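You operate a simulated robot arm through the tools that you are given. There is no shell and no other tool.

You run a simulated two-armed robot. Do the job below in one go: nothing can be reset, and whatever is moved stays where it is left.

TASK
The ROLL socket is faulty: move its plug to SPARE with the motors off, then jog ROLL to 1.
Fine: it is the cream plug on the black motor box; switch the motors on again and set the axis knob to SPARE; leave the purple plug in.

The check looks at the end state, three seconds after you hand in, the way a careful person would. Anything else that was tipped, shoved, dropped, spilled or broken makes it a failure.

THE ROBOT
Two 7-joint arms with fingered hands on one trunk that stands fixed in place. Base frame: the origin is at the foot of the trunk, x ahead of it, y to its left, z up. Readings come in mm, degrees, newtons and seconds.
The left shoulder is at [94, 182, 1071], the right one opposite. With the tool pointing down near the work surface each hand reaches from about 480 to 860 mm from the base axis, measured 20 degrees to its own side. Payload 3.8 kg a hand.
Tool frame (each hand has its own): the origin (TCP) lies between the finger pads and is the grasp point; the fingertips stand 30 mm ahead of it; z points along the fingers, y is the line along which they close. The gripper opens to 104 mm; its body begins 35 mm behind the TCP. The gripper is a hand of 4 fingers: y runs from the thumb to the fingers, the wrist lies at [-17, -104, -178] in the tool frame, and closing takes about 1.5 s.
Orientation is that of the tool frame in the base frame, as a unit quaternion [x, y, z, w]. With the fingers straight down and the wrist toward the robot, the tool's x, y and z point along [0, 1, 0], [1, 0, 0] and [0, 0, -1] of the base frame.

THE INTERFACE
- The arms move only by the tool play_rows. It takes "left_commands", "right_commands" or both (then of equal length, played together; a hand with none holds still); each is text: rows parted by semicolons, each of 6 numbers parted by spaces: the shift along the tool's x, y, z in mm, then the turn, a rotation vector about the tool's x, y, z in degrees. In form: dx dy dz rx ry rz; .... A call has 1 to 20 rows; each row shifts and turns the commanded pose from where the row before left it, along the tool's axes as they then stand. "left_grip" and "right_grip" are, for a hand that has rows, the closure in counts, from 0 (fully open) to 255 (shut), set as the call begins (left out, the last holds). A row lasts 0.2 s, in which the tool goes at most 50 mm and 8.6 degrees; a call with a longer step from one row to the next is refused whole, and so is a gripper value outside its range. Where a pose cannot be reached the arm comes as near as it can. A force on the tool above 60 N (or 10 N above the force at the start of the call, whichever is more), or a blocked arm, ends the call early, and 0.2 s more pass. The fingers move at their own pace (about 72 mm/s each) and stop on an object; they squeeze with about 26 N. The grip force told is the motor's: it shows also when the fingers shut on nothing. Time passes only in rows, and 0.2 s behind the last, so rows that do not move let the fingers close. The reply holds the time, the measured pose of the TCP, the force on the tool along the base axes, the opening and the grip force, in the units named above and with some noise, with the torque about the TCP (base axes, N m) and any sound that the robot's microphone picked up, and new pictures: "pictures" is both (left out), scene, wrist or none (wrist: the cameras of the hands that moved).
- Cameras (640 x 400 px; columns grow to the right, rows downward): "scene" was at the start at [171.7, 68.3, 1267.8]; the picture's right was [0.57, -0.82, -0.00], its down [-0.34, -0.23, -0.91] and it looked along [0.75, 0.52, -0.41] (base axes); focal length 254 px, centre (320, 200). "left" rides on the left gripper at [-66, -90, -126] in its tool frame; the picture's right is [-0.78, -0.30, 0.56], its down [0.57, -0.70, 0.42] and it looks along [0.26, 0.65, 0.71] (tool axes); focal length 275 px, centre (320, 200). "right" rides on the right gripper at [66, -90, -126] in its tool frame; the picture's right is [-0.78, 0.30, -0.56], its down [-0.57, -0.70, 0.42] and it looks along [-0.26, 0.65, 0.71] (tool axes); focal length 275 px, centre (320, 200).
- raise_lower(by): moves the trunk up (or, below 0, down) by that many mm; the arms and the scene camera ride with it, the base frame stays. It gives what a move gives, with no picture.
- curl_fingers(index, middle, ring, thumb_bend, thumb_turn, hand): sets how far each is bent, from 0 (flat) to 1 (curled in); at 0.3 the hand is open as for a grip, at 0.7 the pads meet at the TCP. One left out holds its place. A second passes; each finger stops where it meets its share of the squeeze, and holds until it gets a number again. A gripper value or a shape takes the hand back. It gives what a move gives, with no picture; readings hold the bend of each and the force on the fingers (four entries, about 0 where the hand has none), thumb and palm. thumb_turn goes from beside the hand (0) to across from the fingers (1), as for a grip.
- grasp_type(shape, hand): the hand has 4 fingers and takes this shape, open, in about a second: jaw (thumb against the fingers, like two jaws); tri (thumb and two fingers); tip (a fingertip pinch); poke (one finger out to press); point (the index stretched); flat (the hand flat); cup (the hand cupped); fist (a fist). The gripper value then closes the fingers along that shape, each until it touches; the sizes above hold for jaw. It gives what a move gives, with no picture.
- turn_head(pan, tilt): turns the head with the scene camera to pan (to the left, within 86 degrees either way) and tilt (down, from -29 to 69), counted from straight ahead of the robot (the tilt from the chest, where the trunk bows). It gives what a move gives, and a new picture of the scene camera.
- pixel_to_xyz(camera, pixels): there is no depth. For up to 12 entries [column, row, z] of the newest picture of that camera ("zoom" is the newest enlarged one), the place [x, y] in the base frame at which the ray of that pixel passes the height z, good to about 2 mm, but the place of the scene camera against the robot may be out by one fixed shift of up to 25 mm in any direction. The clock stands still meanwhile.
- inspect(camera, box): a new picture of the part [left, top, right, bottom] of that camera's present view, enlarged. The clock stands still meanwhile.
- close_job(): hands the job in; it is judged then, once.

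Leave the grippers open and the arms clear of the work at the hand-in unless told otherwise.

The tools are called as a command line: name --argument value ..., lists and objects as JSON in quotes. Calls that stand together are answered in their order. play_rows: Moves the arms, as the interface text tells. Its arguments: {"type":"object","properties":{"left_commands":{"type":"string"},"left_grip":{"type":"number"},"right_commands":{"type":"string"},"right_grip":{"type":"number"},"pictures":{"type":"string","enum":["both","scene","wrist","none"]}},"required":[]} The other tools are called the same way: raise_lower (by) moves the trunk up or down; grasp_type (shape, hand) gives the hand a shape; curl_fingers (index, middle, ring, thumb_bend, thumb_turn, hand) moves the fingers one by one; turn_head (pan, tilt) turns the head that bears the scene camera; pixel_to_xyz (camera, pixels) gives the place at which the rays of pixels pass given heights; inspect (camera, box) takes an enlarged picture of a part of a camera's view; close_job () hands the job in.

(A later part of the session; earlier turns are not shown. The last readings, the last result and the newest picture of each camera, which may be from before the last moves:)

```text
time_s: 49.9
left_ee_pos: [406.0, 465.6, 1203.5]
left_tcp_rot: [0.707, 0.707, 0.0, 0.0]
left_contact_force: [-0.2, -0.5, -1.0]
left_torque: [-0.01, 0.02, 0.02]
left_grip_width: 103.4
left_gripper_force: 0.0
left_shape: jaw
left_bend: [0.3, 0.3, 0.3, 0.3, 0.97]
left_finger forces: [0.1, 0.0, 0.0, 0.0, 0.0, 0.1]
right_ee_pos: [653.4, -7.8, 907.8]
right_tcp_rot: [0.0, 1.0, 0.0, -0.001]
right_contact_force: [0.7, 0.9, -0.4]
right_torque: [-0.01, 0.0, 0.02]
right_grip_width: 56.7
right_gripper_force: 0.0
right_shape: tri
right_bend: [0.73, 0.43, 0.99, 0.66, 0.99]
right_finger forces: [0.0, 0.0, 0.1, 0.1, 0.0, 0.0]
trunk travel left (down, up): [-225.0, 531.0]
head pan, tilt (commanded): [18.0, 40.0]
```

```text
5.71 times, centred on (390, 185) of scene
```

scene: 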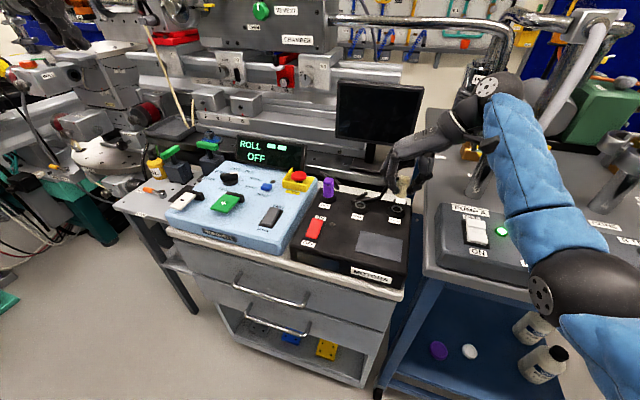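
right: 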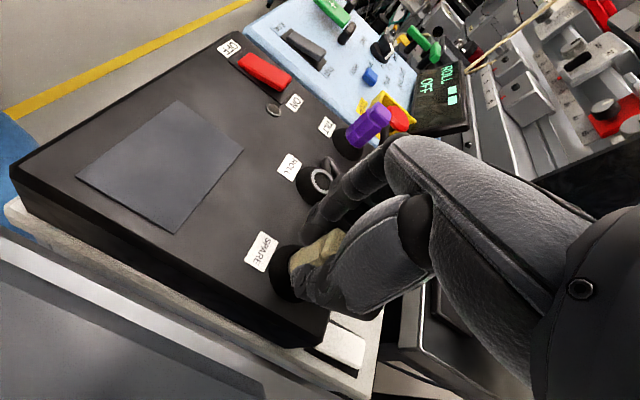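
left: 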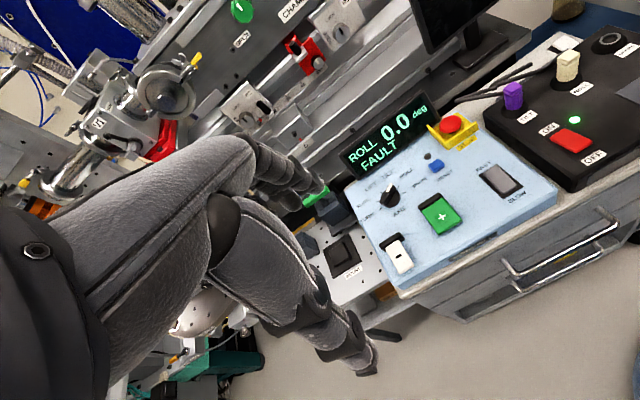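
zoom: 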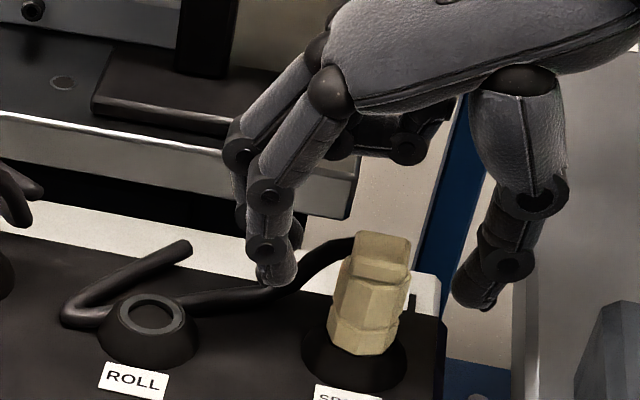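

The cable is free and the plug stays put. I'll raise the hand well clear, turn it back by +90°, and shape it to poke for switching the motors on.

play_rows --right_commands "0 0 -15 0 0 0; 0 0 -20 0 0 0; 0 0 -20 0 0 0; 0 0 -20 0 0 0; 5 5 -20 0 0 8.2; 10 5 0 0 0 8.2; 10 5 0 0 0 8.2; 5 5 0 0 0 8.2; 0 5 0 0 0 8.2; 0 5 0 0 0 8.2; 0 0 0 0 0 8.2; 0 0 0 0 0 8.2; 0 0 0 0 0 8.2; 0 0 0 0 0 8.2; 0 0 0 0 0 8.0; 0 0 0 0 0 0" --pictures "none"

grasp_type --shape "poke" --hand "right"

play_rows --right_commands "0 0 0 0 0 0" --pictures "both"

```text
time_s: 53.3
left_ee_pos: [405.5, 465.3, 1202.2]
left_tcp_rot: [0.707, 0.707, 0.0, 0.0]
left_contact_force: [-0.4, -0.1, -0.5]
left_torque: [0.03, 0.0, -0.02]
left_grip_width: 103.6
left_gripper_force: 0.1
left_shape: jaw
left_bend: [0.3, 0.3, 0.3, 0.3, 0.97]
left_finger forces: [0.0, 0.0, 0.0, 0.0, 0.0, 0.0]
right_ee_pos: [634.1, 26.1, 1001.2]
right_tcp_rot: [0.707, 0.707, 0.001, 0.0]
right_contact_force: [0.1, 0.2, -0.4]
right_torque: [0.02, 0.03, 0.01]
right_grip_width: 56.6
right_gripper_force: 0.1
right_shape: tri
right_bend: [0.73, 0.43, 0.99, 0.66, 0.99]
right_finger forces: [0.0, 0.1, 0.0, 0.1, 0.0, 0.1]
trunk travel left (down, up): [-225.0, 531.0]
head pan, tilt (commanded): [18.0, 40.0]
```

```text
time_s: 54.2
left_ee_pos: [406.2, 464.3, 1203.4]
left_tcp_rot: [0.707, 0.707, 0.0, 0.001]
left_contact_force: [-0.4, 0.4, -0.1]
left_torque: [0.0, 0.01, 0.0]
left_grip_width: 103.4
left_gripper_force: 0.1
left_shape: jaw
left_bend: [0.3, 0.3, 0.3, 0.3, 0.97]
left_finger forces: [0.0, 0.0, 0.1, 0.1, 0.1, 0.0]
right_ee_pos: [634.7, 26.8, 1001.7]
right_tcp_rot: [0.707, 0.708, 0.001, 0.0]
right_contact_force: [-0.4, 0.1, 0.3]
right_torque: [-0.01, -0.01, 0.0]
right_grip_width: 0.3
right_gripper_force: 0.0
right_shape: poke
right_bend: [0.7, 0.7, 0.99, 1.0, 1.0]
right_finger forces: [0.0, 0.0, 0.0, 0.1, 0.0, 0.1]
trunk travel left (down, up): [-225.0, 531.0]
head pan, tilt (commanded): [18.0, 40.0]
```

```text
time_s: 54.6
left_ee_pos: [406.1, 465.4, 1204.0]
left_tcp_rot: [0.707, 0.707, 0.0, 0.0]
left_contact_force: [1.6, -0.1, -1.1]
left_torque: [-0.04, 0.04, 0.0]
left_grip_width: 103.5
left_gripper_force: 0.1
left_shape: jaw
left_bend: [0.3, 0.3, 0.3, 0.3, 0.97]
left_finger forces: [0.0, 0.1, 0.0, 0.0, 0.1, 0.0]
right_ee_pos: [634.1, 25.8, 1001.1]
right_tcp_rot: [0.707, 0.707, -0.001, 0.0]
right_contact_force: [0.1, -0.6, -0.2]
right_torque: [0.03, 0.03, 0.02]
right_grip_width: 0.1
right_gripper_force: 0.0
right_shape: poke
right_bend: [0.7, 0.7, 0.99, 1.0, 1.0]
right_finger forces: [0.0, 0.0, 0.1, 0.1, 0.0, 0.0]
trunk travel left (down, up): [-225.0, 531.0]
head pan, tilt (commanded): [18.0, 40.0]
```

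scene: 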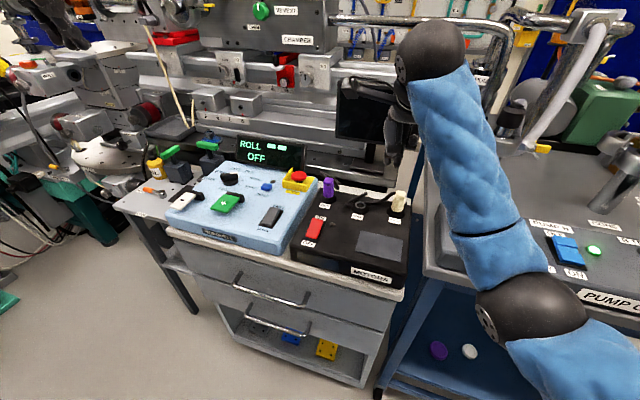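
right: 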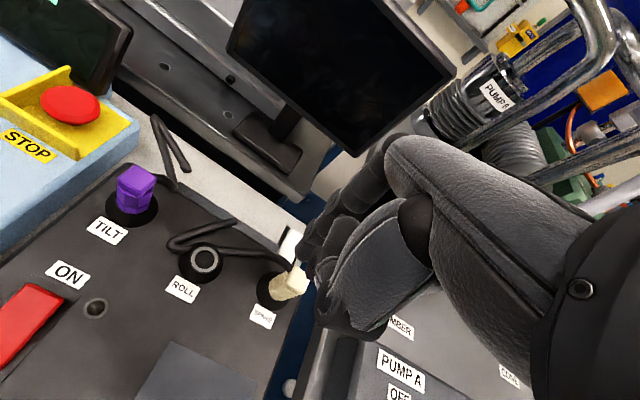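

The plug is in SPARE and the purple plug is still in TILT. I'll move the right poke fingertip over the ON end of the rocker, about (562, 154), and descend to just above it.

play_rows --right_commands "21.4 -12 0 0 0 0; 21.4 -12 0 0 0 0; 21.4 -12 0 0 0 0; 21.4 -12 0 0 0 0; 21.4 -12 0 0 0 0; 21.4 -12 0 0 0 0; 0 0 20 0 0 0; 0 0 20 0 0 0; 0 0 20 0 0 0; 0 0 20 0 0 0; 0 0 20 0 0 0; 0 0 0 0 0 0" --pictures "wrist"

inspect --camera "left" --box '[500, 70, 640, 200]'

inspect --camera "right" --box '[220, 180, 380, 330]'

```text
time_s: 57.2
left_ee_pos: [406.1, 464.2, 1204.3]
left_tcp_rot: [0.707, 0.707, 0.0, 0.0]
left_contact_force: [1.0, 0.2, 0.3]
left_torque: [-0.02, 0.02, 0.01]
left_grip_width: 103.7
left_gripper_force: 0.1
left_shape: jaw
left_bend: [0.3, 0.3, 0.3, 0.3, 0.97]
left_finger forces: [0.0, 0.1, 0.1, 0.0, 0.0, 0.1]
right_ee_pos: [561.8, 154.7, 899.5]
right_tcp_rot: [0.707, 0.707, -0.001, 0.0]
right_contact_force: [0.0, -0.4, 0.8]
right_torque: [0.0, -0.01, -0.01]
right_grip_width: 0.0
right_gripper_force: 0.1
right_shape: poke
right_bend: [0.7, 0.7, 0.99, 1.0, 1.0]
right_finger forces: [0.0, 0.1, 0.0, 0.1, 0.1, 0.1]
trunk travel left (down, up): [-225.0, 531.0]
head pan, tilt (commanded): [18.0, 40.0]
```

right: 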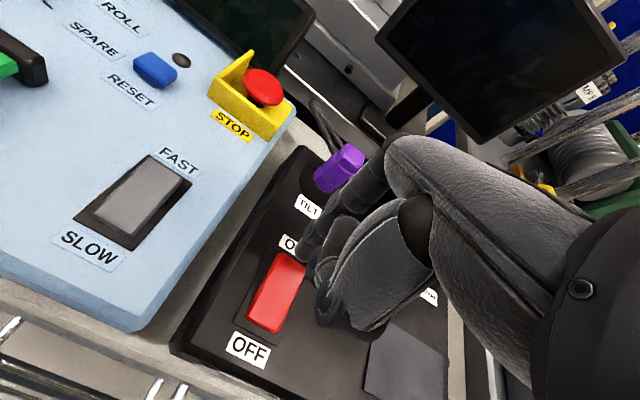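

```text
3.08 times, centred on (570, 135) of left
```

zoom: 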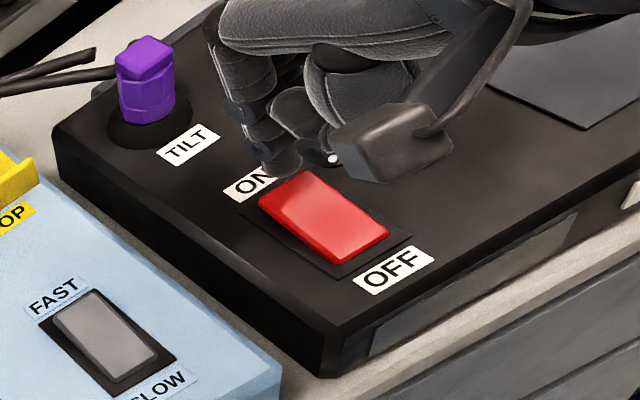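

```text
2.67 times, centred on (300, 255) of right
```

zoom: 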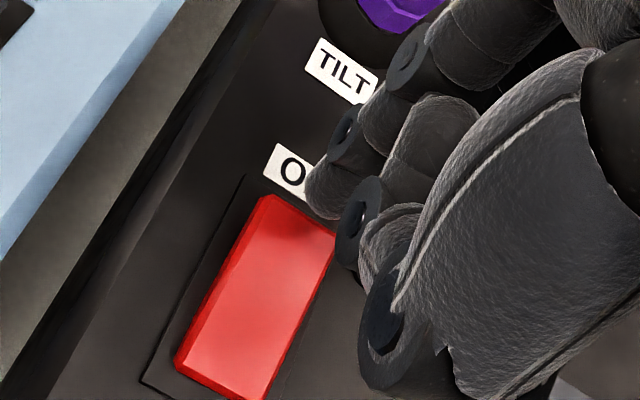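

The tip is at about (563, 156), just inside the rocker's far (ON) edge. I'll shift 5 mm towards the robot and press down in small steps.

play_rows --right_commands "0 -5 0 0 0 0; 0 0 4 0 0 0; 0 0 4 0 0 0; 0 0 4 0 0 0; 0 0 2 0 0 0; 0 0 2 0 0 0; 0 0 2 0 0 0; 0 0 2 0 0 0; 0 0 2 0 0 0; 0 0 0 0 0 0" --pictures "none"

inspect --camera "left" --box '[500, 70, 640, 200]'

inspect --camera "scene" --box '[200, 130, 320, 200]'

```text
time_s: 59.4
left_ee_pos: [404.6, 464.6, 1204.6]
left_tcp_rot: [0.707, 0.707, 0.0, 0.0]
left_contact_force: [-0.1, -1.0, 0.5]
left_torque: [-0.03, 0.03, 0.03]
left_grip_width: 103.3
left_gripper_force: 0.0
left_shape: jaw
left_bend: [0.3, 0.3, 0.3, 0.3, 0.97]
left_finger forces: [0.0, 0.1, 0.0, 0.1, 0.0, 0.1]
right_ee_pos: [557.9, 155.2, 879.9]
right_tcp_rot: [0.706, 0.708, 0.0, 0.0]
right_contact_force: [0.1, -0.5, -0.7]
right_torque: [-0.01, 0.01, 0.02]
right_grip_width: 0.0
right_gripper_force: 0.1
right_shape: poke
right_bend: [0.7, 0.7, 0.99, 1.0, 1.0]
right_finger forces: [0.1, 0.0, 0.0, 0.0, 0.1, 0.0]
trunk travel left (down, up): [-225.0, 531.0]
head pan, tilt (commanded): [18.0, 40.0]
```

```text
3.08 times, centred on (570, 135) of left
```

zoom: 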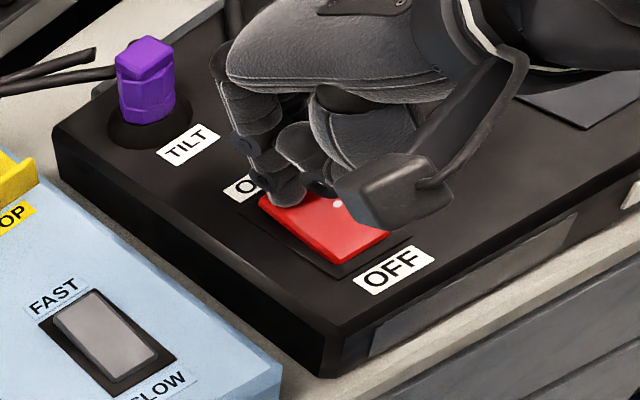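

```text
5.33 times, centred on (260, 165) of scene
```

zoom: 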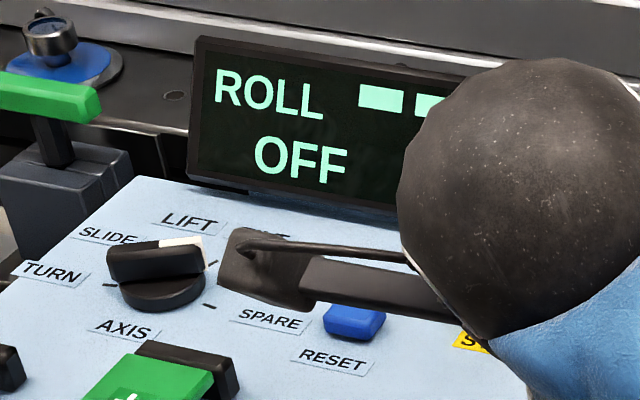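

No contact yet, with the TCP at z=880. I'll go down a few more millimetres.

play_rows --right_commands "0 0 2 0 0 0; 0 0 2 0 0 0; 0 0 2 0 0 0; 0 0 0 0 0 0" --pictures "none"

inspect --camera "left" --box '[500, 70, 640, 200]'

inspect --camera "scene" --box '[200, 130, 320, 200]'

```text
time_s: 60.4
left_ee_pos: [406.3, 464.7, 1202.1]
left_tcp_rot: [0.707, 0.707, 0.0, -0.001]
left_contact_force: [0.6, -0.4, 0.5]
left_torque: [0.03, 0.01, 0.01]
left_grip_width: 103.8
left_gripper_force: 0.0
left_shape: jaw
left_bend: [0.3, 0.3, 0.3, 0.3, 0.97]
left_finger forces: [0.1, 0.0, 0.1, 0.0, 0.0, 0.1]
right_ee_pos: [558.5, 155.3, 873.4]
right_tcp_rot: [0.707, 0.708, 0.0, 0.0]
right_contact_force: [-0.7, -0.3, 0.8]
right_torque: [-0.03, -0.04, 0.03]
right_grip_width: 0.0
right_gripper_force: 0.0
right_shape: poke
right_bend: [0.7, 0.7, 0.99, 1.0, 1.0]
right_finger forces: [0.1, 1.5, 0.1, 0.1, 0.0, 0.0]
trunk travel left (down, up): [-225.0, 531.0]
head pan, tilt (commanded): [18.0, 40.0]
```

```text
3.08 times, centred on (570, 135) of left
```

zoom: 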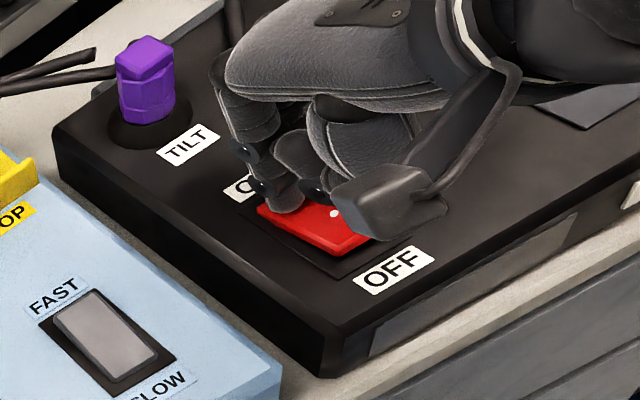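

```text
5.33 times, centred on (260, 165) of scene
```

zoom: 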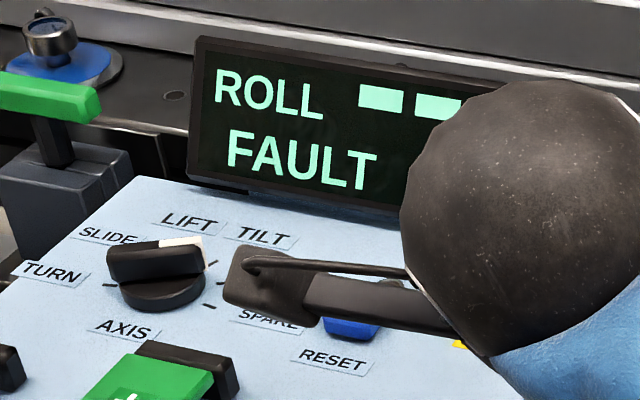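

The display now reads FAULT instead of OFF, so the motors are on. I'll lift the right hand and move it well away to the right and up.

play_rows --right_commands "0 0 -10 0 0 0; 0 0 -20 0 0 0; 0 0 -25 0 0 0; 0 0 -30 0 0 0; -30 5 -30 0 0 0; -40 5 -30 0 0 0; -40 5 -20 0 0 0; -40 5 -20 0 0 0; -40 5 0 0 0 0; -40 5 0 0 0 0; -30 5 0 0 0 0; 0 0 0 0 0 0" --pictures "both"

inspect --camera "scene" --box '[270, 150, 420, 290]'

inspect --camera "left" --box '[340, 130, 480, 260]'

inspect --camera "scene" --box '[205, 160, 285, 210]'

```text
refused: row 6 steps farther than a row can; nothing moved
```

```text
2.86 times, centred on (345, 220) of scene
```

zoom: 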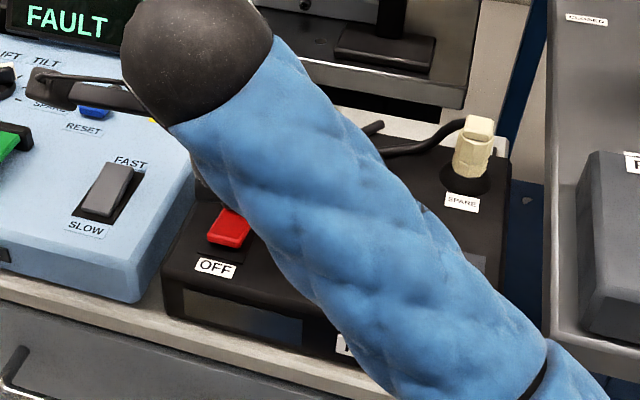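

```text
3.08 times, centred on (410, 195) of left
```

zoom: 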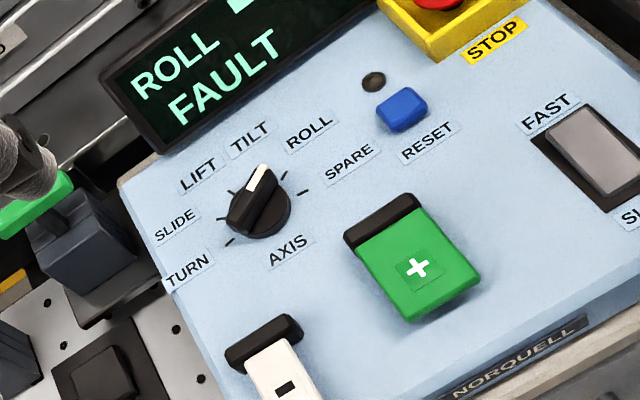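

```text
8.00 times, centred on (245, 185) of scene
```

zoom: 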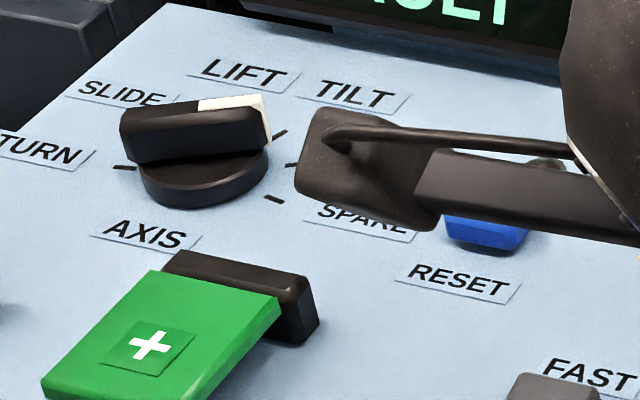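

That was refused because one row was slightly over 50 mm. From the bar slope and the ticks, the AXIS knob points to ROLL, and SPARE is the next and last tick clockwise. I'll retract the right hand with smaller steps.

play_rows --right_commands "0 0 -10 0 0 0; 0 0 -20 0 0 0; 0 0 -25 0 0 0; 0 0 -30 0 0 0; -30 5 -25 0 0 0; -35 5 -25 0 0 0; -40 5 -20 0 0 0; -40 5 -20 0 0 0; -40 5 0 0 0 0; -40 5 0 0 0 0; -40 5 0 0 0 0; -40 5 0 0 0 0; 0 0 0 0 0 0" --pictures "both"

inspect --camera "scene" --box '[270, 150, 420, 290]'

inspect --camera "left" --box '[360, 160, 440, 230]'

inspect --camera "scene" --box '[160, 150, 320, 260]'

```text
time_s: 63.2
left_ee_pos: [405.8, 464.5, 1203.2]
left_tcp_rot: [0.707, 0.707, 0.0, 0.0]
left_contact_force: [0.1, 0.5, -0.6]
left_torque: [-0.05, -0.01, 0.01]
left_grip_width: 103.8
left_gripper_force: 0.1
left_shape: jaw
left_bend: [0.3, 0.3, 0.3, 0.3, 0.97]
left_finger forces: [0.1, 0.0, 0.1, 0.0, 0.0, 0.0]
right_ee_pos: [598.4, -153.5, 1049.3]
right_tcp_rot: [0.707, 0.707, 0.0, 0.0]
right_contact_force: [0.5, 0.0, -0.2]
right_torque: [-0.04, -0.02, 0.0]
right_grip_width: 0.0
right_gripper_force: 0.0
right_shape: poke
right_bend: [0.7, 0.7, 0.99, 1.0, 1.0]
right_finger forces: [0.1, 0.0, 0.1, 0.0, 0.1, 0.0]
trunk travel left (down, up): [-225.0, 531.0]
head pan, tilt (commanded): [18.0, 40.0]
```

scene: 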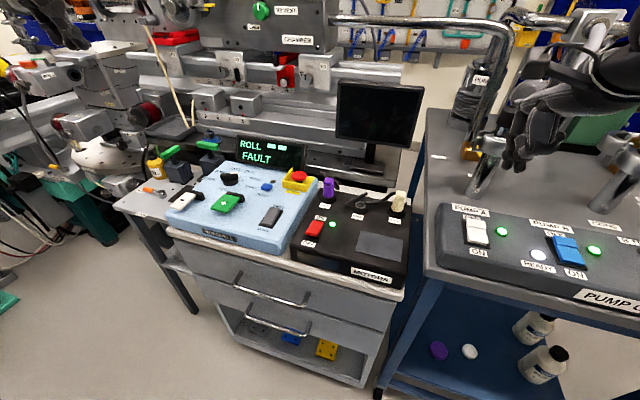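
right: 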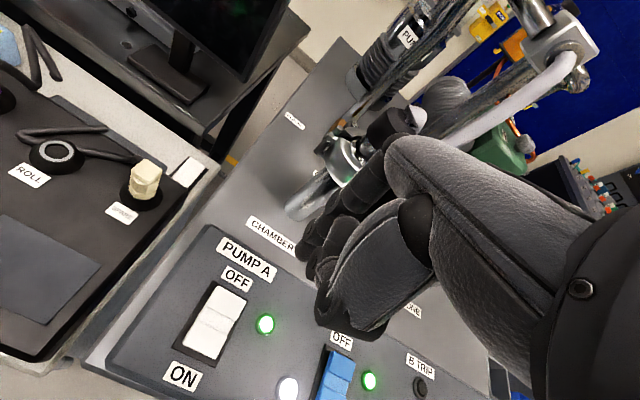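

```text
2.86 times, centred on (345, 220) of scene
```

zoom: 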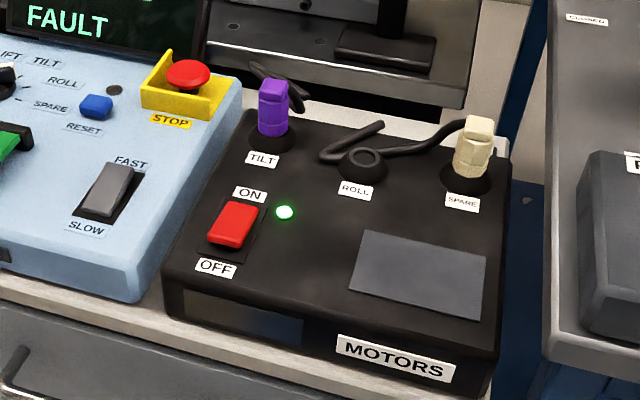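

```text
5.71 times, centred on (400, 195) of left
```

zoom: 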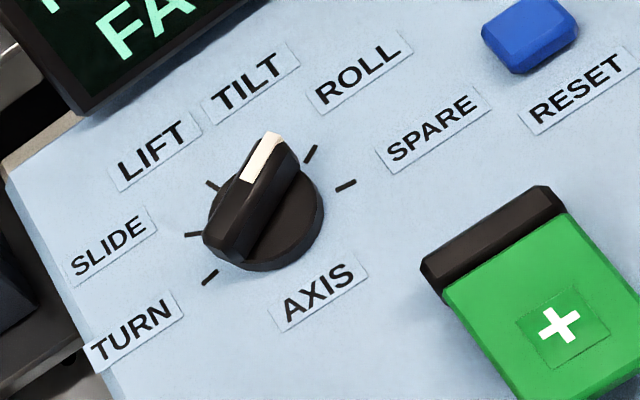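

```text
3.64 times, centred on (240, 205) of scene
```

zoom: 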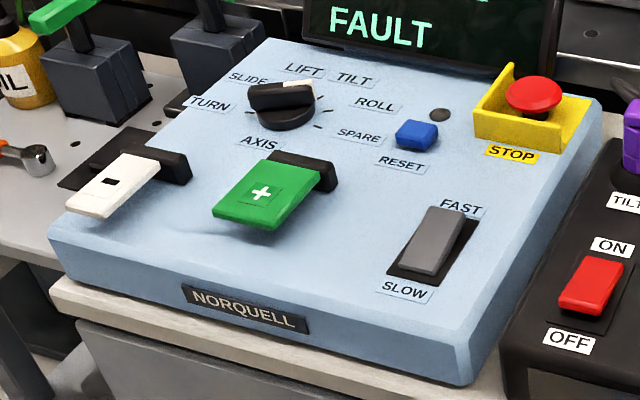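

The motors LED is green, the cream plug is in SPARE and the purple plug is in TILT. Next I'll measure the panel: the knob centre, the ticks and the keys in the left camera.

pixel_to_xyz --camera "left" --pixels '[[404.4, 192.5, 845], [398.4, 187.1, 845], [381.1, 192.5, 845], [377.8, 201.1, 845], [380.6, 208.8, 845], [390.9, 198.9, 845], [390.9, 198.9, 855], [445, 217, 840], [399, 258, 840]]'

pixel_to_xyz --camera "scene" --pixels '[[230, 181, 845], [230, 181, 855]]'

inspect --camera "left" --box '[360, 170, 560, 310]'

inspect --camera "scene" --box '[250, 190, 310, 235]'

```text
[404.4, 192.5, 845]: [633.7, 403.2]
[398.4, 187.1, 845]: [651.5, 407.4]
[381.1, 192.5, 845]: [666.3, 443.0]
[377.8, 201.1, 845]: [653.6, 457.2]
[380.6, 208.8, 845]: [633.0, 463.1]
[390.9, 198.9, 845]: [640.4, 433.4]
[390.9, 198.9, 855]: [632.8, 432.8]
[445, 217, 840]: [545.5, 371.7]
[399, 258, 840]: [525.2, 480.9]
```

```text
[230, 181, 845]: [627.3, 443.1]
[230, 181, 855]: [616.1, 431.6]
```

```text
2.86 times, centred on (460, 240) of left
```

zoom: 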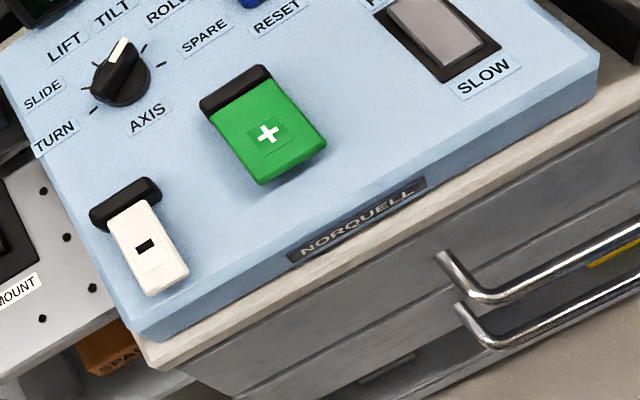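

```text
8.89 times, centred on (280, 212) of scene
```

zoom: 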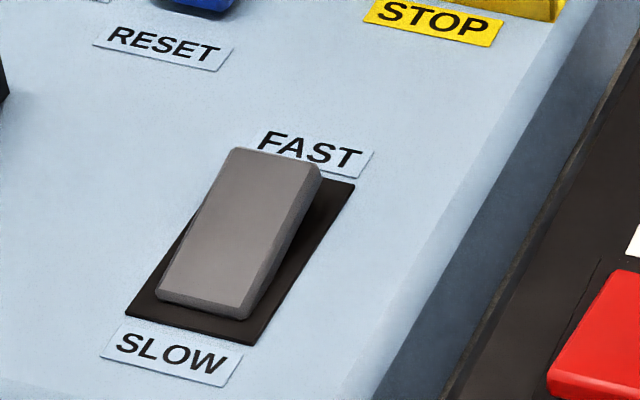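

SLOW is selected: its end is pressed down and the FAST end is raised. The knob centre is near (636, 433), the ticks are about 36° apart, and the bar points about 54° right of forward at ROLL, so SPARE is +36° clockwise. Before moving the left hand I'll check where the nearby green handles and the oil bottle are.

pixel_to_xyz --camera "left" --pixels '[[315, 197, 900], [315, 197, 930], [345, 265, 850], [330, 215, 860]]'

pixel_to_xyz --camera "scene" --pixels '[[208, 145, 900], [208, 145, 930], [170, 152, 900], [170, 152, 930], [156, 165, 900], [205, 165, 860], [270, 155, 900]]'

inspect --camera "left" --box '[240, 140, 440, 300]'

inspect --camera "scene" --box '[110, 110, 310, 240]'

```text
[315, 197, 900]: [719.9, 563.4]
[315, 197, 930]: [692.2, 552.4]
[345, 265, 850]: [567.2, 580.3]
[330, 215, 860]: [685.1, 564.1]
```

```text
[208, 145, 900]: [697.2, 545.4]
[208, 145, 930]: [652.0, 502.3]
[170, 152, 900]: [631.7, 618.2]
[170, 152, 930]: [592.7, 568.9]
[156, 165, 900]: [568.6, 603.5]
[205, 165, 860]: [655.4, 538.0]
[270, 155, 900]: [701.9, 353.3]
```

```text
2.50 times, centred on (340, 220) of left
```

zoom: 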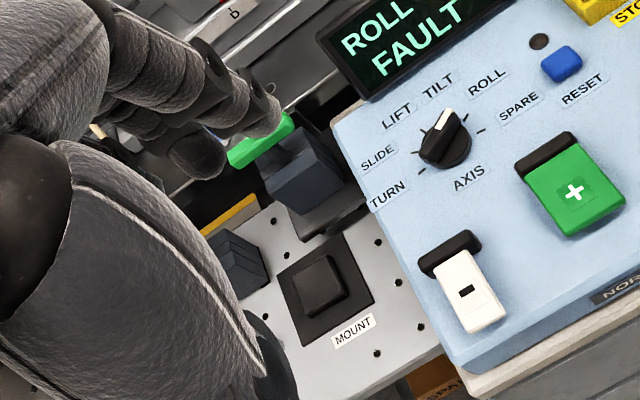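

```text
3.08 times, centred on (210, 175) of scene
```

zoom: 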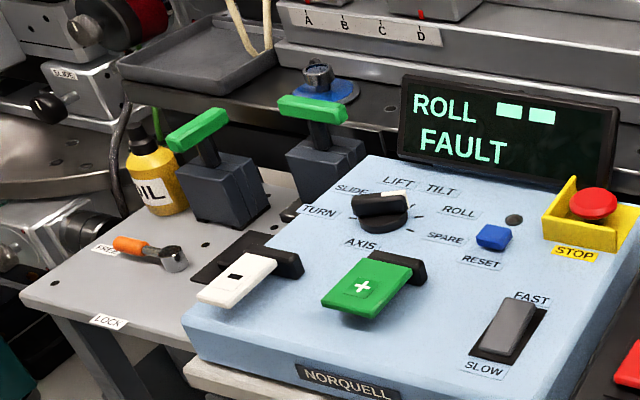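

The green handle is around (700, 540), far enough away. I also want the position of the display's lower-left corner and top, so the knuckles stay clear of it.

pixel_to_xyz --camera "left" --pixels '[[359, 179, 850], [359, 179, 870], [340, 156, 900], [340, 156, 920], [340, 156, 940], [430, 125, 850], [430, 125, 870]]'

pixel_to_xyz --camera "scene" --pixels '[[237, 165, 850], [237, 165, 870], [240, 133, 900], [240, 133, 920], [240, 133, 940], [303, 172, 850], [303, 172, 870]]'

inspect --camera "left" --box '[330, 80, 480, 210]'

```text
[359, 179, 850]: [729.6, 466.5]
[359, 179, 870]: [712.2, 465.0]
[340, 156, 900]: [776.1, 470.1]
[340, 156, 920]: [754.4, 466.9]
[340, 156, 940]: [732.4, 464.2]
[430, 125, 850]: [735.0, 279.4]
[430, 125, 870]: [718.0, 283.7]
```

```text
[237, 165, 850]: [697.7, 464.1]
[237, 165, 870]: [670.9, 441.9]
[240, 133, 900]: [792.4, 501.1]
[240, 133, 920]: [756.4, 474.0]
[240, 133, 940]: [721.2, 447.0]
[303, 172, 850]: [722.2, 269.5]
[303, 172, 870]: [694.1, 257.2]
```

```text
3.08 times, centred on (405, 145) of left
```

zoom: 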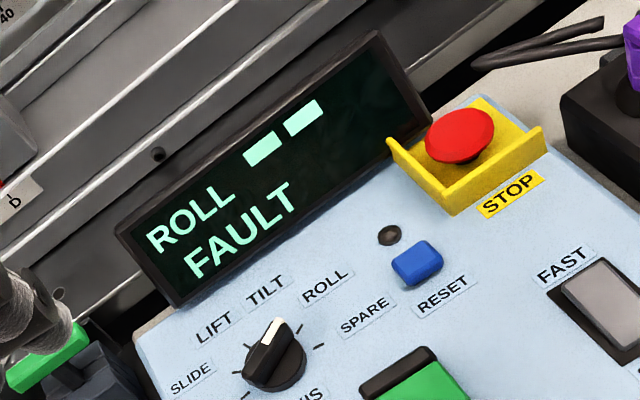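

The display stands at about x=730, leaving about 30 mm of clearance for the knuckles. I'll shape the left hand to tri and bring it over the knob at a safe height, partly closed and turned -36° so that it closes across the knob bar.

grasp_type --shape "tri" --hand "left"

play_rows --left_commands "-5 33 18 0 0 0; -5 33 18 0 0 0; -5 33 18 0 0 0; -5 33 18 0 0 0; -4 33 18 0 0 0; -4 33 18 0 0 0; -4 30 18 0 0 0; 0 0 10 0 0 -7.2; 0 0 10 0 0 -7.2; 0 0 10 0 0 -7.2; 0 0 10 0 0 -7.2; 0 0 10 0 0 -7.2; 0 0 0 0 0 0" --left_grip 130 --pictures "both"

inspect --camera "left" --box '[180, 130, 420, 330]'

```text
time_s: 64.1
left_ee_pos: [404.6, 465.5, 1203.2]
left_tcp_rot: [0.707, 0.707, 0.0, 0.001]
left_contact_force: [-0.2, 0.0, -0.1]
left_torque: [-0.03, 0.0, 0.01]
left_grip_width: 103.5
left_gripper_force: 0.1
left_shape: tri
left_bend: [0.3, 0.3, 0.99, 0.3, 0.97]
left_finger forces: [0.1, 0.0, 0.0, 0.0, 0.0, 0.0]
right_ee_pos: [596.9, -154.2, 1050.1]
right_tcp_rot: [0.707, 0.707, 0.0, 0.0]
right_contact_force: [-0.2, 0.0, -0.1]
right_torque: [0.01, 0.02, 0.02]
right_grip_width: 0.0
right_gripper_force: 0.1
right_shape: poke
right_bend: [0.7, 0.7, 0.99, 1.0, 1.0]
right_finger forces: [0.1, 0.1, 0.0, 0.1, 0.0, 0.0]
trunk travel left (down, up): [-225.0, 531.0]
head pan, tilt (commanded): [18.0, 40.0]
```

```text
time_s: 66.9
left_ee_pos: [633.8, 433.4, 1027.1]
left_tcp_rot: [0.453, 0.891, 0.0, 0.0]
left_contact_force: [0.1, 0.6, 0.2]
left_torque: [0.0, -0.04, 0.03]
left_grip_width: 51.2
left_gripper_force: 0.0
left_shape: tri
left_bend: [0.74, 0.45, 0.99, 0.69, 1.0]
left_finger forces: [0.0, 0.0, 0.0, 0.0, 0.0, 0.1]
right_ee_pos: [598.0, -153.3, 1050.7]
right_tcp_rot: [0.707, 0.707, 0.0, 0.0]
right_contact_force: [-1.0, -0.3, -0.1]
right_torque: [0.01, 0.0, 0.03]
right_grip_width: 0.0
right_gripper_force: 0.1
right_shape: poke
right_bend: [0.7, 0.7, 0.99, 1.0, 1.0]
right_finger forces: [0.1, 0.1, 0.0, 0.0, 0.0, 0.1]
trunk travel left (down, up): [-225.0, 531.0]
head pan, tilt (commanded): [18.0, 40.0]
```

scene: 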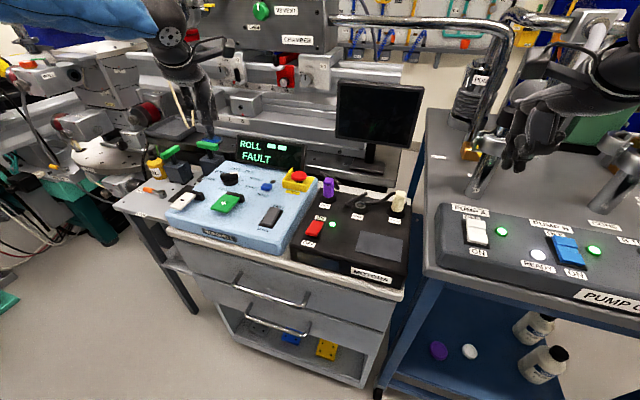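
left: 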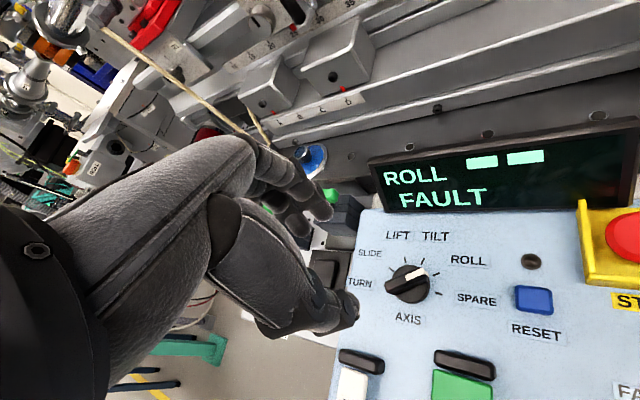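

```text
2.00 times, centred on (300, 230) of left
```

zoom: 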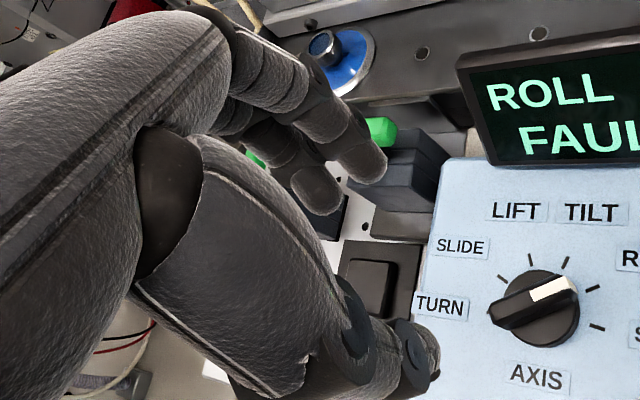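

The left hand hovers over the panel at z≈1027 with a clear view of the knob, whose pointer is at ROLL. I'll triangulate the ticks using this second viewpoint.

pixel_to_xyz --camera "left" --pixels '[[438.5, 294, 845], [438.5, 294, 865], [436, 274, 845], [436, 274, 865], [423.5, 261, 845], [423.5, 261, 865], [405.5, 259, 845], [405.5, 259, 865], [391, 270, 845], [391, 270, 865]]'

inspect --camera "left" --box '[370, 230, 460, 320]'

```text
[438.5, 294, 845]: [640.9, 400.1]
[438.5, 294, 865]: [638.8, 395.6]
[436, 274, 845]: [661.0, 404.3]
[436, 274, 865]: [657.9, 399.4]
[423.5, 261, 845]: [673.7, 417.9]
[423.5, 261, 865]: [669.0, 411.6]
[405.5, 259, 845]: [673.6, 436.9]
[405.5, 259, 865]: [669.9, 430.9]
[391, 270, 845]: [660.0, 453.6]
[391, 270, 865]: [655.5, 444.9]
```

```text
4.44 times, centred on (415, 275) of left
```

zoom: 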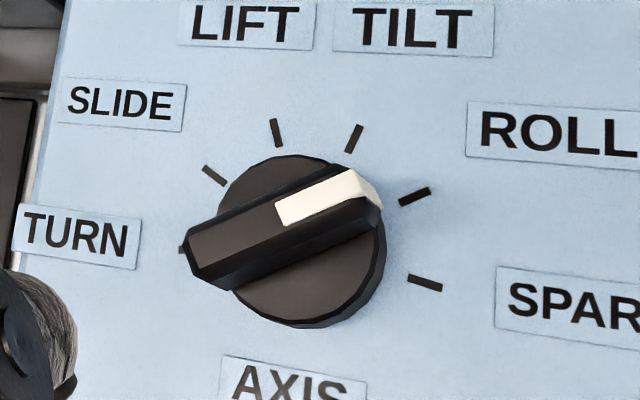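

The panel surface is at z≈831, the knob centre is about (646, 434), the ticks are 40° apart, and the bar top is at z≈857. I'll move the left hand over the knob centre, trim the turn to -30°, and go down to fingertips about 30 mm above the bar.

play_rows --left_commands "-5 5 10 0 0 3; -5 5 10 0 0 3; 0 0 20 0 0 0; 0 0 20 0 0 0; 0 0 20 0 0 0; 0 0 20 0 0 0; 0 0 7 0 0 0; 0 0 0 0 0 0" --pictures "both"

inspect --camera "left" --box '[220, 150, 420, 350]'

inspect --camera "scene" --box '[180, 100, 290, 210]'

```text
time_s: 68.7
left_ee_pos: [647.5, 429.5, 918.9]
left_tcp_rot: [0.501, 0.866, 0.0, 0.001]
left_contact_force: [-0.2, 0.6, -1.3]
left_torque: [0.01, 0.04, -0.01]
left_grip_width: 51.3
left_gripper_force: 0.2
left_shape: tri
left_bend: [0.74, 0.45, 0.99, 0.69, 1.0]
left_finger forces: [0.0, 0.0, 0.0, 0.0, 0.0, 0.0]
right_ee_pos: [596.6, -152.8, 1050.2]
right_tcp_rot: [0.707, 0.707, 0.0, 0.001]
right_contact_force: [0.9, 0.2, 0.0]
right_torque: [0.05, -0.04, 0.01]
right_grip_width: 0.0
right_gripper_force: 0.0
right_shape: poke
right_bend: [0.7, 0.7, 0.99, 1.0, 1.0]
right_finger forces: [0.1, 0.0, 0.0, 0.0, 0.0, 0.1]
trunk travel left (down, up): [-225.0, 531.0]
head pan, tilt (commanded): [18.0, 40.0]
```

scene: 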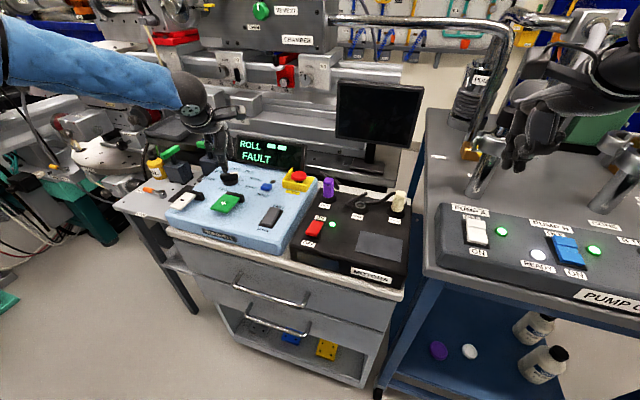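
left: 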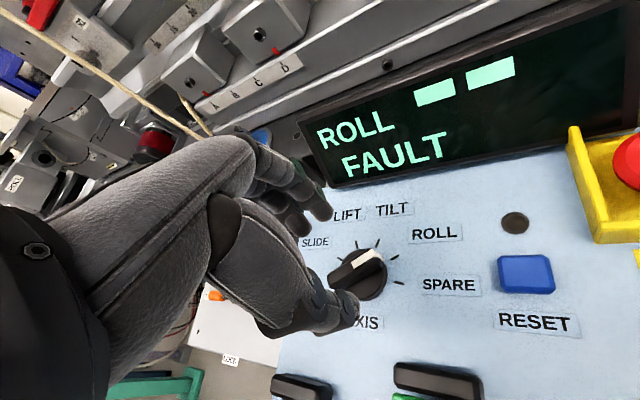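

```text
2.00 times, centred on (320, 250) of left
```

zoom: 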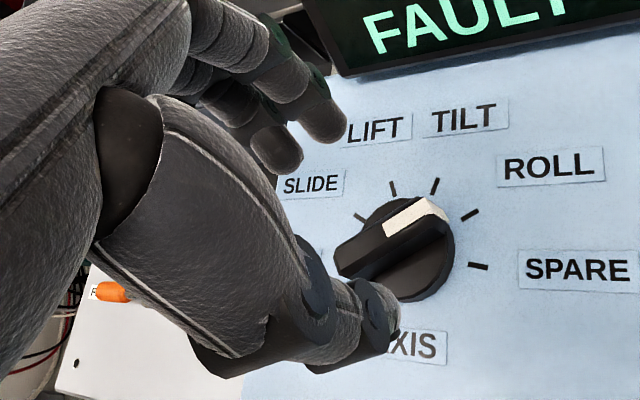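

```text
3.64 times, centred on (235, 155) of scene
```

zoom: 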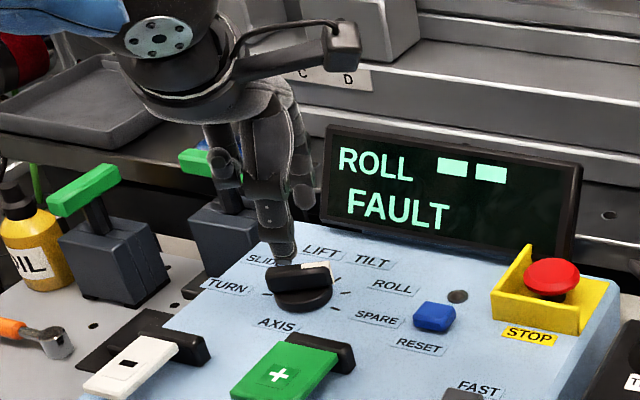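

The close view puts the knob centre at about (651, 434), with ticks at ±20°, ±60° and ±100°. I'll shift by (+0.8, +5) in the tool frame and lower the fingers around the bar, stopping about 12 mm above the panel.

play_rows --left_commands "0.8 5 0 0 0 0; 0 0 10 0 0 0; 0 0 10 0 0 0; 0 0 8 0 0 0; 0 0 6 0 0 0; 0 0 0 0 0 0" --pictures "both"

inspect --camera "left" --box '[240, 170, 400, 330]'

inspect --camera "scene" --box '[195, 140, 275, 200]'

```text
time_s: 70.1
left_ee_pos: [652.7, 433.3, 886.0]
left_tcp_rot: [0.499, 0.866, 0.0, 0.0]
left_contact_force: [-0.1, 0.0, 0.8]
left_torque: [-0.01, -0.02, 0.0]
left_grip_width: 51.4
left_gripper_force: 0.1
left_shape: tri
left_bend: [0.74, 0.45, 0.99, 0.69, 1.0]
left_finger forces: [0.0, 0.0, 0.1, 0.1, 0.0, 0.0]
right_ee_pos: [598.0, -154.0, 1049.7]
right_tcp_rot: [0.707, 0.707, 0.0, 0.0]
right_contact_force: [0.0, 0.0, 0.0]
right_torque: [0.0, -0.02, 0.0]
right_grip_width: 0.0
right_gripper_force: 0.0
right_shape: poke
right_bend: [0.7, 0.7, 0.99, 1.0, 1.0]
right_finger forces: [0.0, 0.0, 0.1, 0.0, 0.0, 0.0]
trunk travel left (down, up): [-225.0, 531.0]
head pan, tilt (commanded): [18.0, 40.0]
```

scene: 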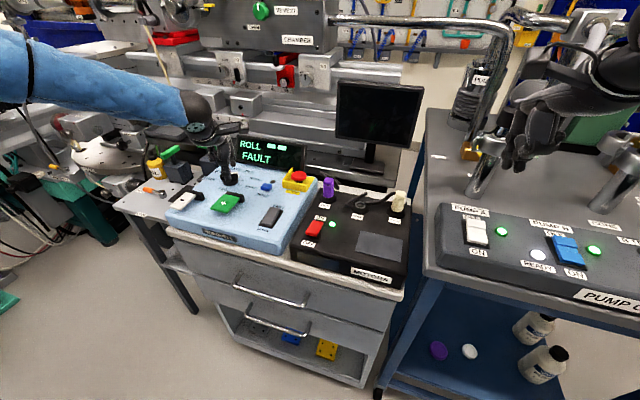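
left: 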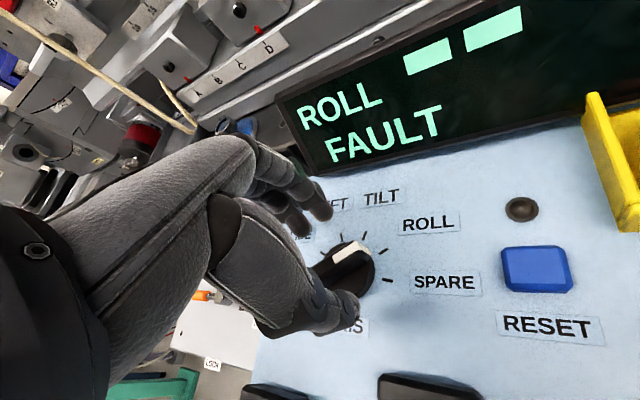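

```text
2.50 times, centred on (320, 250) of left
```

zoom: 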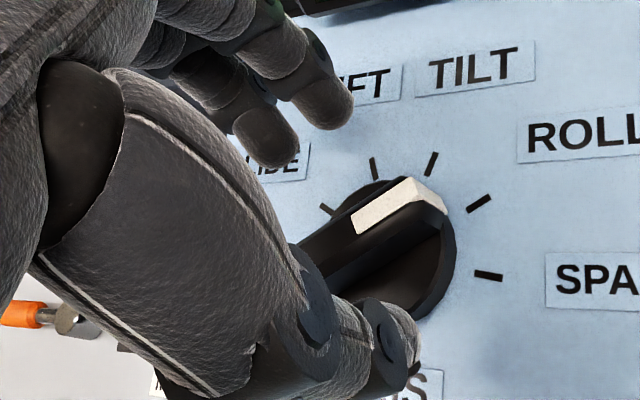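

```text
6.67 times, centred on (235, 170) of scene
```

zoom: 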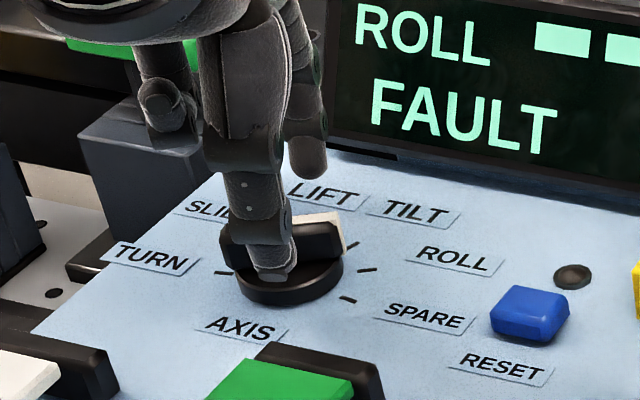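

The inner end of the white strip marks the bar centre, and it lies right on the closing line between thumb and fingers, so the hand is well centred. I'll lower 9 mm more and close gently.

play_rows --left_commands "0 0 3 0 0 0; 0 0 3 0 0 0; 0 0 3 0 0 0; 0 0 0 0 0 0" --pictures "none"

play_rows --left_commands "0 0 0 0 0 0; 0 0 0 0 0 0; 0 0 0 0 0 0; 0 0 0 0 0 0; 0 0 0 0 0 0; 0 0 0 0 0 0; 0 0 0 0 0 0; 0 0 0 0 0 0" --left_grip 255 --pictures "wrist"

inspect --camera "left" --box '[240, 170, 400, 330]'

inspect --camera "scene" --box '[195, 140, 275, 200]'

```text
time_s: 71.1
left_ee_pos: [650.5, 433.3, 877.6]
left_tcp_rot: [0.5, 0.866, -0.001, -0.001]
left_contact_force: [-0.6, 0.4, -0.4]
left_torque: [0.0, 0.0, 0.0]
left_grip_width: 51.3
left_gripper_force: 0.1
left_shape: tri
left_bend: [0.74, 0.45, 0.99, 0.69, 1.0]
left_finger forces: [0.0, 0.0, 0.1, 0.0, 0.0, 0.0]
right_ee_pos: [599.1, -153.2, 1049.4]
right_tcp_rot: [0.707, 0.707, 0.0, 0.0]
right_contact_force: [-0.3, 0.8, 0.1]
right_torque: [0.0, -0.01, 0.05]
right_grip_width: 0.0
right_gripper_force: 0.0
right_shape: poke
right_bend: [0.7, 0.7, 0.99, 1.0, 1.0]
right_finger forces: [0.0, 0.0, 0.1, 0.0, 0.1, 0.1]
trunk travel left (down, up): [-225.0, 531.0]
head pan, tilt (commanded): [18.0, 40.0]
```

```text
time_s: 72.9
left_ee_pos: [651.1, 432.9, 877.2]
left_tcp_rot: [0.5, 0.866, 0.0, 0.0]
left_contact_force: [-1.7, 0.1, -2.6]
left_torque: [0.04, -0.01, -0.02]
left_grip_width: 9.0
left_gripper_force: 26.1
left_shape: tri
left_bend: [0.72, 0.65, 1.0, 0.73, 1.0]
left_finger forces: [11.6, 10.8, 0.0, 0.0, 23.4, 0.0]
right_ee_pos: [598.3, -152.4, 1049.7]
right_tcp_rot: [0.707, 0.707, -0.001, 0.0]
right_contact_force: [0.6, -0.2, 0.5]
right_torque: [-0.03, -0.02, -0.02]
right_grip_width: 0.1
right_gripper_force: 0.0
right_shape: poke
right_bend: [0.7, 0.7, 0.99, 1.0, 1.0]
right_finger forces: [0.1, 0.1, 0.0, 0.1, 0.1, 0.0]
trunk travel left (down, up): [-225.0, 531.0]
head pan, tilt (commanded): [18.0, 40.0]
```

left: 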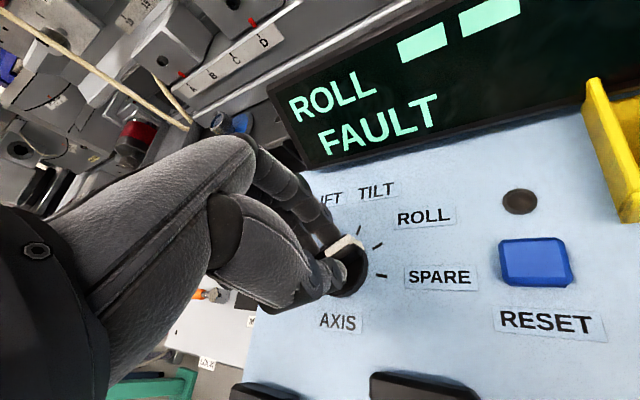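

```text
2.50 times, centred on (320, 250) of left
```

zoom: 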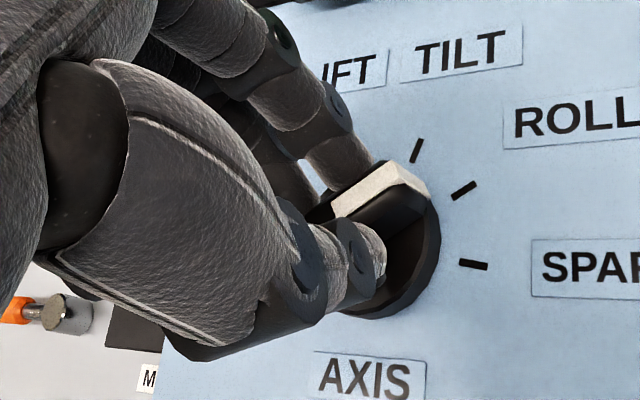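

```text
6.67 times, centred on (235, 170) of scene
```

zoom: 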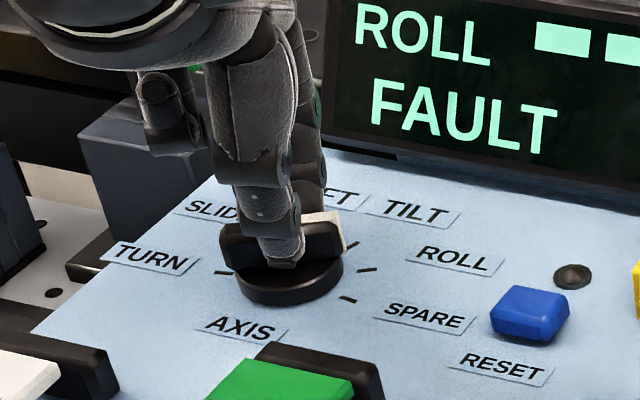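

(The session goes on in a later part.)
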